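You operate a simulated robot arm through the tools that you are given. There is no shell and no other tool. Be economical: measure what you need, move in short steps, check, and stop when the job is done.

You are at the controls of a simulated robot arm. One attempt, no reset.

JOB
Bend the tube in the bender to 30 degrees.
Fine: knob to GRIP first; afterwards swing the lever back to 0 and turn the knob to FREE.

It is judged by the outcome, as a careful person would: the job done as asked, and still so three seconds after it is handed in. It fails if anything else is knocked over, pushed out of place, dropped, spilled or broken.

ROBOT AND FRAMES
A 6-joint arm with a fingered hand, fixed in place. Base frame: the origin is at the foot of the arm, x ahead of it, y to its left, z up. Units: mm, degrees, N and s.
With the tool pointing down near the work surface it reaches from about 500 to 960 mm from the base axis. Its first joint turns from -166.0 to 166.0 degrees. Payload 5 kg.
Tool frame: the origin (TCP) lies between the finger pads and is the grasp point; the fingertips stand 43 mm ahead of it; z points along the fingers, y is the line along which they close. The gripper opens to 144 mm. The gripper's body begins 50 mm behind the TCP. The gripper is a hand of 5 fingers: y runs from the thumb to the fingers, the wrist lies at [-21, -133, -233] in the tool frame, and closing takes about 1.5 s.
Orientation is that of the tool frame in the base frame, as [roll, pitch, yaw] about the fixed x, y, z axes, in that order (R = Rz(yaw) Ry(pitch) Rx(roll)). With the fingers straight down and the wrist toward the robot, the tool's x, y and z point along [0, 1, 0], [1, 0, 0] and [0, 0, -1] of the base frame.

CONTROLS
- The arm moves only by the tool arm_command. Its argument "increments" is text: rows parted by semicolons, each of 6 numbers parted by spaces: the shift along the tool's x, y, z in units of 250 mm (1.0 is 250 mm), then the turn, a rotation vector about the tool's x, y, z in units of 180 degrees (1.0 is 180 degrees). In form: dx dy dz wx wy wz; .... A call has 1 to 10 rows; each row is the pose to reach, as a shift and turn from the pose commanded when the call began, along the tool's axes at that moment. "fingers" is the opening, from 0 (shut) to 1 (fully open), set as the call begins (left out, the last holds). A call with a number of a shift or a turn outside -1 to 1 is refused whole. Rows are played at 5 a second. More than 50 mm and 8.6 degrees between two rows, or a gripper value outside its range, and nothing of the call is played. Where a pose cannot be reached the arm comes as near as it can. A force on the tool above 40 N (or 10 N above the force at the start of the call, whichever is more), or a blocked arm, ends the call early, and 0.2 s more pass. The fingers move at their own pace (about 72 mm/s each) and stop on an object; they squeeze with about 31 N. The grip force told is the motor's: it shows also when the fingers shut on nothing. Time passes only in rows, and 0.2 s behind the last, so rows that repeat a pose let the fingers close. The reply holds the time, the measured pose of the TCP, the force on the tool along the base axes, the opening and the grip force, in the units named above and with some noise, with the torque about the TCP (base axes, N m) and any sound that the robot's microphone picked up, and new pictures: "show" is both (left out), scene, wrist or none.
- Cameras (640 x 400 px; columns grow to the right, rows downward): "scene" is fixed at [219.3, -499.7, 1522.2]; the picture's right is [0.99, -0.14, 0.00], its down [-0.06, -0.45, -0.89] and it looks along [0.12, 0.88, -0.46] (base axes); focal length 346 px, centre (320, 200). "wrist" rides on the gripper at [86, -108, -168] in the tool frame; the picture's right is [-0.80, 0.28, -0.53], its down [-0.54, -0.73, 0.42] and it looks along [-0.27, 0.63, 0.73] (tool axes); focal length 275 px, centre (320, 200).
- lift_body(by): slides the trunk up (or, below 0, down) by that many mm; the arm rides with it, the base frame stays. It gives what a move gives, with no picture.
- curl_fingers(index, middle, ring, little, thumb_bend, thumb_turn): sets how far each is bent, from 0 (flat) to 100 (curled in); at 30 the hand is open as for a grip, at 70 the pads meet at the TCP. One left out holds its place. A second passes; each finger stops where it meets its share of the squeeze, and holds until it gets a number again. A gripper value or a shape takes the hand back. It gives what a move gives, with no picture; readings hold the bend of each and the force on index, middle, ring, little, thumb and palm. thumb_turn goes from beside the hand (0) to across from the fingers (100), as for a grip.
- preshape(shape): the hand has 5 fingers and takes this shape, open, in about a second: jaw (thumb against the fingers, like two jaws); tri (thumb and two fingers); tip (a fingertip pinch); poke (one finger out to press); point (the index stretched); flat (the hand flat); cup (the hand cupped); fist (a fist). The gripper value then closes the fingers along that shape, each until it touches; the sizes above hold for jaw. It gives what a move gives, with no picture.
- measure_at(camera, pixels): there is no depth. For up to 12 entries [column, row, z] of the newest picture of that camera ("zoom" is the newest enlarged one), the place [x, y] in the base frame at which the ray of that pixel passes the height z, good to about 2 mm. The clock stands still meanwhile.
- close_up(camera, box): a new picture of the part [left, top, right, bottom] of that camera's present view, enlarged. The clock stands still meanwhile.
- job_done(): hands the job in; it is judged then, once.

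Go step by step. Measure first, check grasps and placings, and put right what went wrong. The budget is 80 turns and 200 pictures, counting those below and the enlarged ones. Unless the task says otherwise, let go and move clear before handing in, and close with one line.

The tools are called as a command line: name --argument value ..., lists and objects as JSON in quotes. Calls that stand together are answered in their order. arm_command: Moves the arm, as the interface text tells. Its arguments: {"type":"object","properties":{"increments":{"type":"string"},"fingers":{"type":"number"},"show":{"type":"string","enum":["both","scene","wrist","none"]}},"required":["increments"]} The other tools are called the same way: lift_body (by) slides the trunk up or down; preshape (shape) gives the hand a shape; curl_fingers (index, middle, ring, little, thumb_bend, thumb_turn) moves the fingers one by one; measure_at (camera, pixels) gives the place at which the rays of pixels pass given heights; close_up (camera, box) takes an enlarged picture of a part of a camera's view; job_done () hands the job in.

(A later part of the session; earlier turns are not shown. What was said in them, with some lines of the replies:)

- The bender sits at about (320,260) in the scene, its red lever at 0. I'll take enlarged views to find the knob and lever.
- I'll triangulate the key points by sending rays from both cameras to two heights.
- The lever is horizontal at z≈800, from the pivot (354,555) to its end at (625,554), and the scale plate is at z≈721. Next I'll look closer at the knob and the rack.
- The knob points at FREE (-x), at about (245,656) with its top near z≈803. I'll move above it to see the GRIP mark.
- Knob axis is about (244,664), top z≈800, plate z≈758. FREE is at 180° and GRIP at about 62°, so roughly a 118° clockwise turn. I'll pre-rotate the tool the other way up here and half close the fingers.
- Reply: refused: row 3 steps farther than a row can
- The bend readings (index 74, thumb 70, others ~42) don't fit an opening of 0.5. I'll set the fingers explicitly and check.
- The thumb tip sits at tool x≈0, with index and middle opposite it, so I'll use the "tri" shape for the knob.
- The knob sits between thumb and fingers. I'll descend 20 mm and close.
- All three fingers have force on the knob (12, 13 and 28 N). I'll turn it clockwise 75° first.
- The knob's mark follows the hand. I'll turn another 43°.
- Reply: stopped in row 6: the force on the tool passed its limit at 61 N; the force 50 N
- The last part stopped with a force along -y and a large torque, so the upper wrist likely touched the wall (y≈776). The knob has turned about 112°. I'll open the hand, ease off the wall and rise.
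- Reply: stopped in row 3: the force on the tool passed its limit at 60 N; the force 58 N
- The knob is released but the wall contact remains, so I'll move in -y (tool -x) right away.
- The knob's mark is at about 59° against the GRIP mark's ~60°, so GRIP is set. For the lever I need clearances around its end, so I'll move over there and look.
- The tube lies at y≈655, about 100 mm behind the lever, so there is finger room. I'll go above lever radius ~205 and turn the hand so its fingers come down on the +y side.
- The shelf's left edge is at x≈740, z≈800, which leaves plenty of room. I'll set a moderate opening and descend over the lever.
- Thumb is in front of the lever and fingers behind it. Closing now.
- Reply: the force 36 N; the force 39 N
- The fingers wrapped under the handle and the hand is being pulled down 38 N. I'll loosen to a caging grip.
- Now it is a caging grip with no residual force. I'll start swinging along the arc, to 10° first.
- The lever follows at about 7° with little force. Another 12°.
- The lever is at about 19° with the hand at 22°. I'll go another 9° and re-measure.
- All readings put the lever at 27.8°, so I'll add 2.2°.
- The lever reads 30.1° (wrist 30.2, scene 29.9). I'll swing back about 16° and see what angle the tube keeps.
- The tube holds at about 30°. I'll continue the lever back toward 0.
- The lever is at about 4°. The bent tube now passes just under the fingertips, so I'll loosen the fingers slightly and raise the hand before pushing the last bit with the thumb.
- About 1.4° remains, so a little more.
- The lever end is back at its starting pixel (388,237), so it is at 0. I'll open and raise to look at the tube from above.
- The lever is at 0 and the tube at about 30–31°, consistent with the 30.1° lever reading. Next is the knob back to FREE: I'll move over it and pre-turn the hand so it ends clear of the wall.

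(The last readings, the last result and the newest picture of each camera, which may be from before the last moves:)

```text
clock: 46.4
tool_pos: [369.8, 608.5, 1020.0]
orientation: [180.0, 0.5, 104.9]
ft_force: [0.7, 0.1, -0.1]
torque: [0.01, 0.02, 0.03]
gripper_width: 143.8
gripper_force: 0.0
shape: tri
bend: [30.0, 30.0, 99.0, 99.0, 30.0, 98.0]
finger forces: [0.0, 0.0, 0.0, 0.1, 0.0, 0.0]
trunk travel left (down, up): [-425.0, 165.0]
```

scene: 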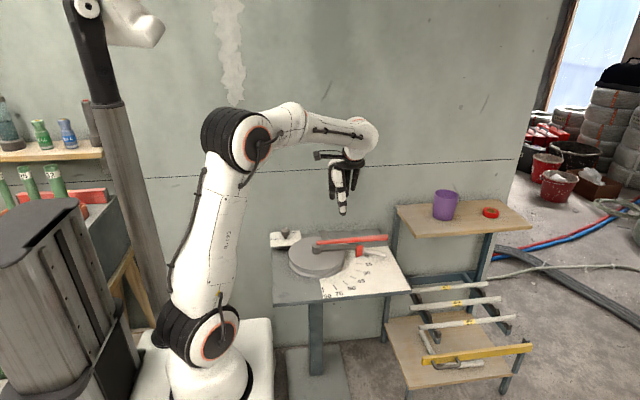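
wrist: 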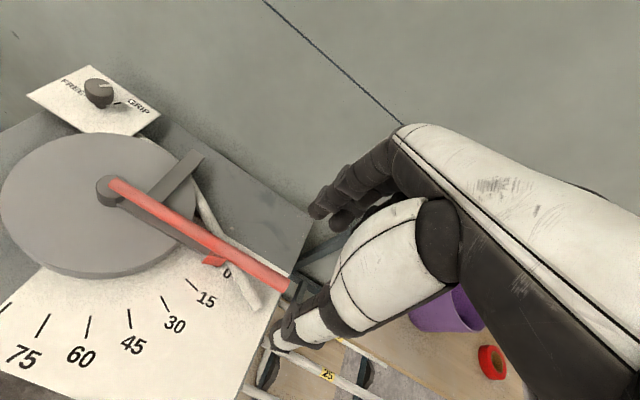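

arm_command --increments "0.115 -0.143 0 0 0 0; 0.23 -0.287 0 0 0 0; 0.344 -0.43 0 0 0 0; 0.344 -0.43 0.18 0 0 0; 0.344 -0.43 0.36 0 0 0; 0.344 -0.43 0.54 0 0 0; 0.344 -0.43 0.68 0 0 0; 0.344 -0.43 0.68 0 0 0" --fingers 0.6

close_up --camera "scene" --box '[255, 175, 335, 255]'

```text
clock: 48.2
tool_pos: [241.8, 661.2, 849.8]
orientation: [-179.8, 0.5, 105.0]
ft_force: [-0.4, 0.2, 0.0]
torque: [-0.02, -0.01, -0.01]
gripper_width: 87.1
gripper_force: 0.0
shape: tri
bend: [74.0, 41.0, 99.0, 99.0, 65.0, 100.0]
finger forces: [0.0, 0.0, 0.1, 0.0, 0.1, 0.1]
trunk travel left (down, up): [-425.0, 165.0]
```

scene: 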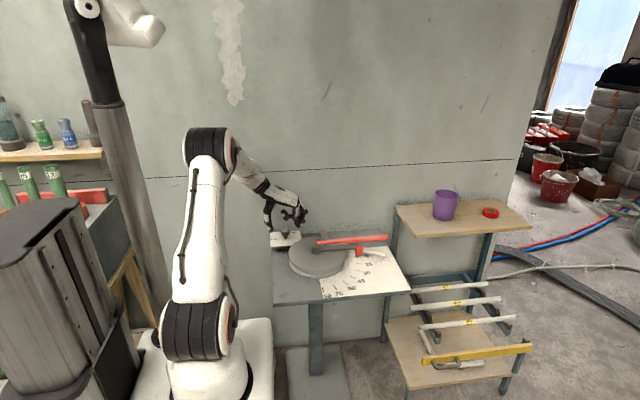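
wrist: 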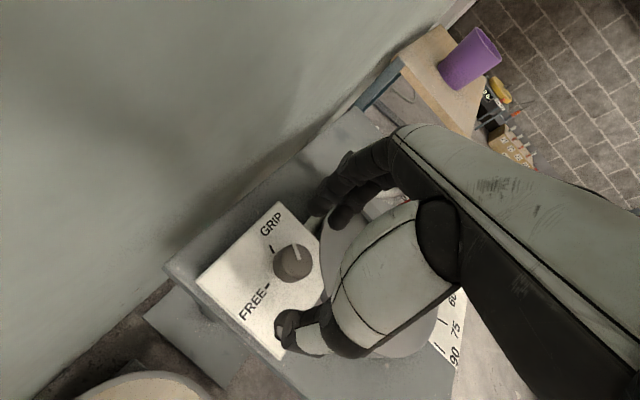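

```text
5.00 times, centred on (295, 215) of scene
```

zoom: 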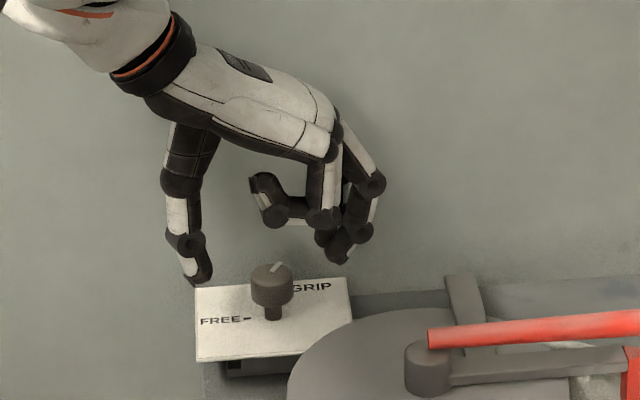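

Knob well placed between thumb and fingers; lower 42 mm with a small correction and close.

arm_command --increments "0.009 0.0115 0.06 0 0 0; 0.009 0.0115 0.12 0 0 0; 0.009 0.0115 0.165 0 0 0; 0.009 0.0115 0.165 0 0 0" --show "none"

arm_command --increments "0 0 0 0 0 0; 0 0 0 0 0 0; 0 0 0 0 0 0; 0 0 0 0 0 0; 0 0 0 0 0 0; 0 0 0 0 0 0; 0 0 0 0 0 0; 0 0 0 0 0 0" --fingers 0 --show "wrist"

```text
clock: 49.2
tool_pos: [245.5, 663.5, 809.6]
orientation: [-179.9, 0.6, 105.0]
ft_force: [-0.6, -0.2, 0.2]
torque: [0.02, -0.02, -0.02]
gripper_width: 86.8
gripper_force: 0.1
shape: tri
bend: [74.0, 41.0, 99.0, 99.0, 65.0, 100.0]
finger forces: [0.1, 0.0, 0.1, 0.0, 0.0, 0.1]
trunk travel left (down, up): [-425.0, 165.0]
```

```text
clock: 51.0
tool_pos: [244.1, 662.4, 809.0]
orientation: [-179.9, 0.6, 105.0]
ft_force: [-1.3, 0.2, -2.9]
torque: [0.0, 0.07, 0.01]
gripper_width: 24.0
gripper_force: 30.8
shape: tri
bend: [73.0, 62.0, 100.0, 100.0, 74.0, 100.0]
finger forces: [13.0, 12.5, 0.1, 0.0, 27.9, 0.0]
trunk travel left (down, up): [-425.0, 165.0]
```

wrist: 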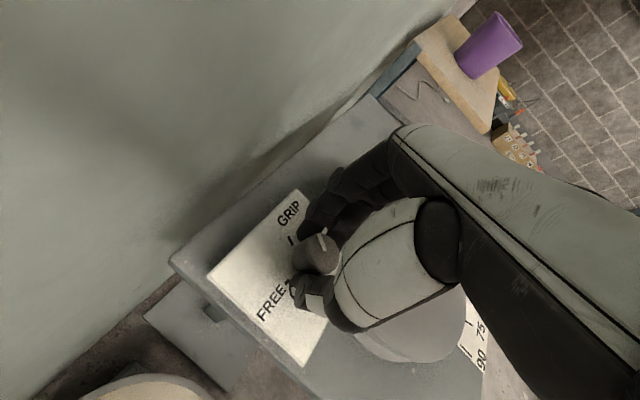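

Gripped; turn counter-clockwise 75°, then 45°.

arm_command --increments "0 0 0 0 0 -0.0417; 0 0 0 0 0 -0.0833; 0 0 0 0 0 -0.125; 0 0 0 0 0 -0.1667; 0 0 0 0 0 -0.2083; 0 0 0 0 0 -0.25; 0 0 0 0 0 -0.2917; 0 0 0 0 0 -0.3333; 0 0 0 0 0 -0.375; 0 0 0 0 0 -0.4167" --show "wrist"

arm_command --increments "0 0 0 0 0 -0.0417; 0 0 0 0 0 -0.0833; 0 0 0 0 0 -0.125; 0 0 0 0 0 -0.1667; 0 0 0 0 0 -0.2083; 0 0 0 0 0 -0.25; 0 0 0 0 0 -0.25" --show "wrist"

close_up --camera "wrist" --box '[200, 170, 400, 370]'

```text
clock: 53.2
tool_pos: [244.8, 663.5, 808.8]
orientation: [-179.5, 0.0, -180.0]
ft_force: [6.8, 5.9, 0.6]
torque: [0.39, -0.21, -0.03]
gripper_width: 24.1
gripper_force: 30.9
shape: tri
bend: [73.0, 62.0, 100.0, 100.0, 74.0, 100.0]
finger forces: [15.1, 19.0, 0.0, 0.0, 26.2, 0.0]
trunk travel left (down, up): [-425.0, 165.0]
```

wrist: 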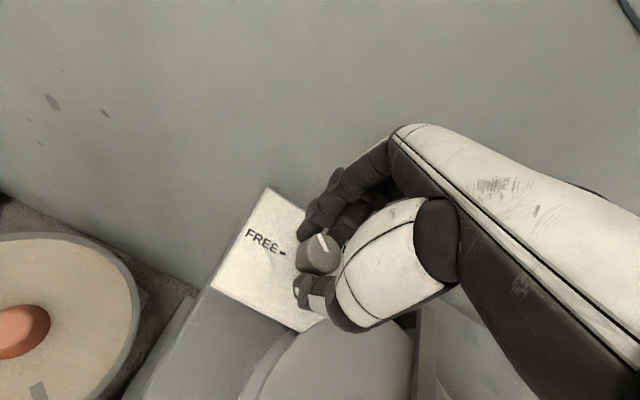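

```text
clock: 54.8
tool_pos: [246.9, 664.2, 809.0]
orientation: [-179.6, -0.2, -134.9]
ft_force: [3.3, 14.7, 10.5]
torque: [0.6, 0.06, -0.22]
gripper_width: 24.9
gripper_force: 30.5
shape: tri
bend: [73.0, 62.0, 100.0, 100.0, 75.0, 100.0]
finger forces: [16.1, 21.6, 0.0, 0.0, 27.0, 0.0]
trunk travel left (down, up): [-425.0, 165.0]
```

wrist: 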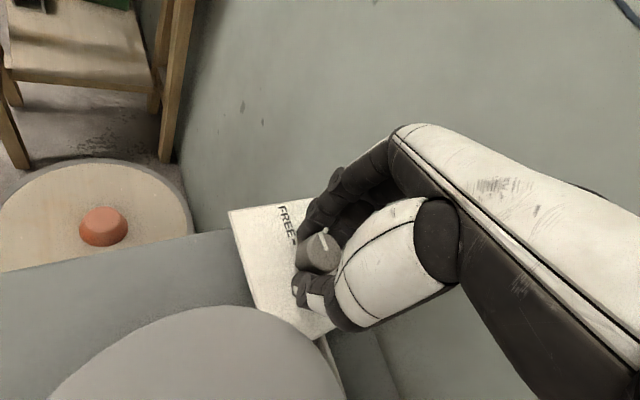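

```text
2.00 times, centred on (300, 270) of wrist
```

zoom: 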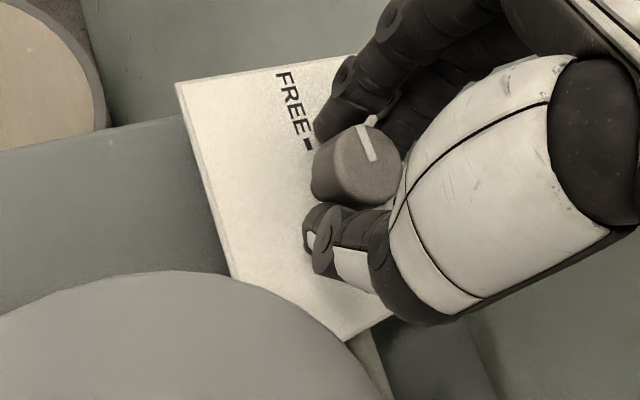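

measure_at --camera "zoom" --pixels '[[362, 128, 801], [373, 160, 801]]'

close_up --camera "scene" --box '[255, 205, 335, 255]'

```text
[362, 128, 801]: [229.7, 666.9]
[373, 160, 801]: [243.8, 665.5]
```

```text
8.00 times, centred on (295, 230) of scene
```

zoom: 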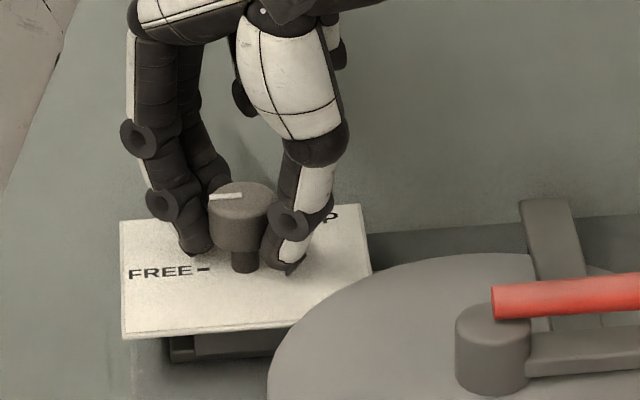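

The mark is at about 175°, so I'll nudge 4° more, then release and rise.

arm_command --increments "0 0 0 0 0 -0.0111; 0 0 0 0 0 -0.0222; 0 0 0 0 0 -0.025" --show "none"

arm_command --increments "0 0 0 0 0 0; 0 0 0 0 0 0; 0 0 0 0 0 0; 0 0 0 0 0 0; 0 0 0 0 0 0; 0 0 -0.1 0 0 0; 0 0 -0.25 0 0 0; 0 0 -0.42 0 0 0; 0 0 -0.6 0 0 0; 0 0 -0.6 0 0 0" --fingers 0.6

close_up --camera "scene" --box '[266, 222, 314, 252]'

close_up --camera "scene" --box '[310, 210, 410, 290]'

```text
clock: 55.6
tool_pos: [247.9, 663.4, 809.2]
orientation: [-179.6, -0.2, -130.5]
ft_force: [7.4, 22.0, 11.1]
torque: [0.83, -0.16, -0.44]
gripper_width: 25.0
gripper_force: 30.8
shape: tri
bend: [73.0, 62.0, 100.0, 100.0, 75.0, 100.0]
finger forces: [16.2, 25.4, 0.0, 0.0, 27.2, 0.0]
trunk travel left (down, up): [-425.0, 165.0]
```

```text
clock: 57.8
tool_pos: [246.2, 661.8, 957.0]
orientation: [-179.6, -0.3, -130.4]
ft_force: [0.1, -0.5, 0.2]
torque: [0.0, 0.01, 0.01]
gripper_width: 86.0
gripper_force: 0.1
shape: tri
bend: [74.0, 41.0, 99.0, 99.0, 66.0, 100.0]
finger forces: [0.1, 0.1, 0.1, 0.1, 0.0, 0.0]
trunk travel left (down, up): [-425.0, 165.0]
```

scene: 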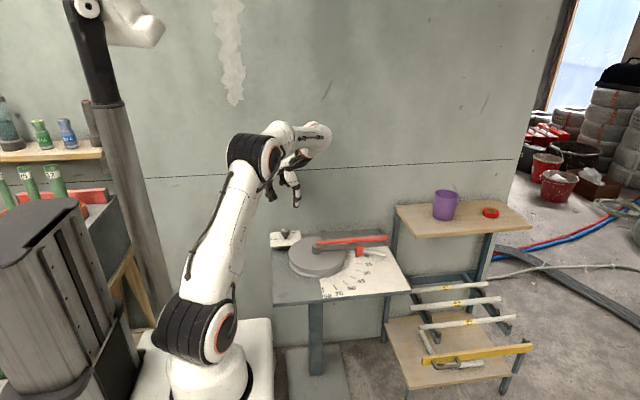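
wrist: 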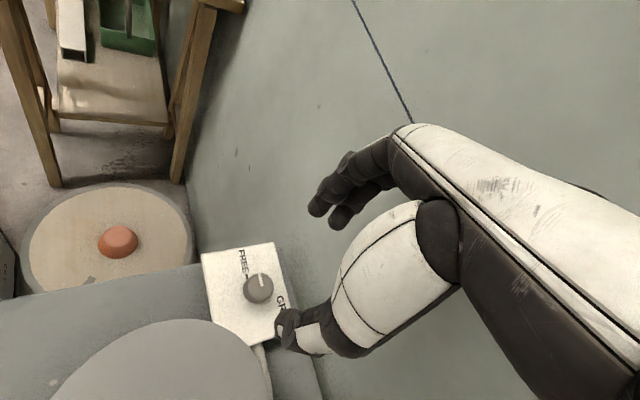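

```text
13.33 times, centred on (290, 237) of scene
```

zoom: 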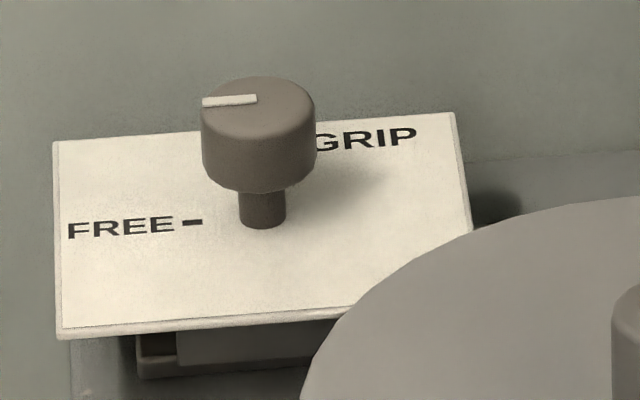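

```text
5.00 times, centred on (360, 250) of scene
```

zoom: 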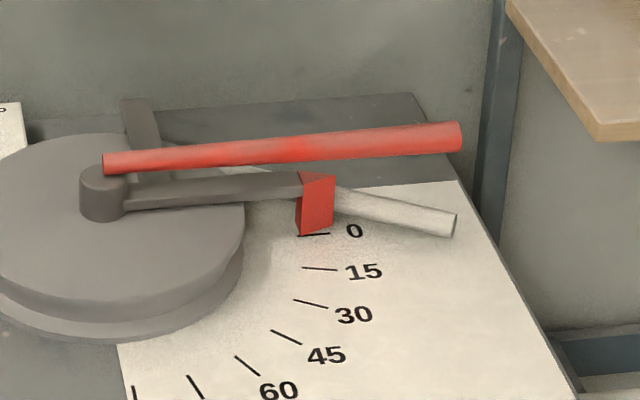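

The knob's mark is back exactly where it started at FREE, the lever points at 0, the tube keeps its ~30° bend, and the hand is clear. Handing in.

job_done

```text
The job is handed in.
```

The tube is bent to 30° by the scale: the lever read 30.1°, and the tube itself measures about 30–31° from the camera views. The lever is back at 0, the knob is at FREE and the hand is clear; while I was turning the knob to GRIP the wrist pressed against the wall (about 60 N), with nothing visibly moved.
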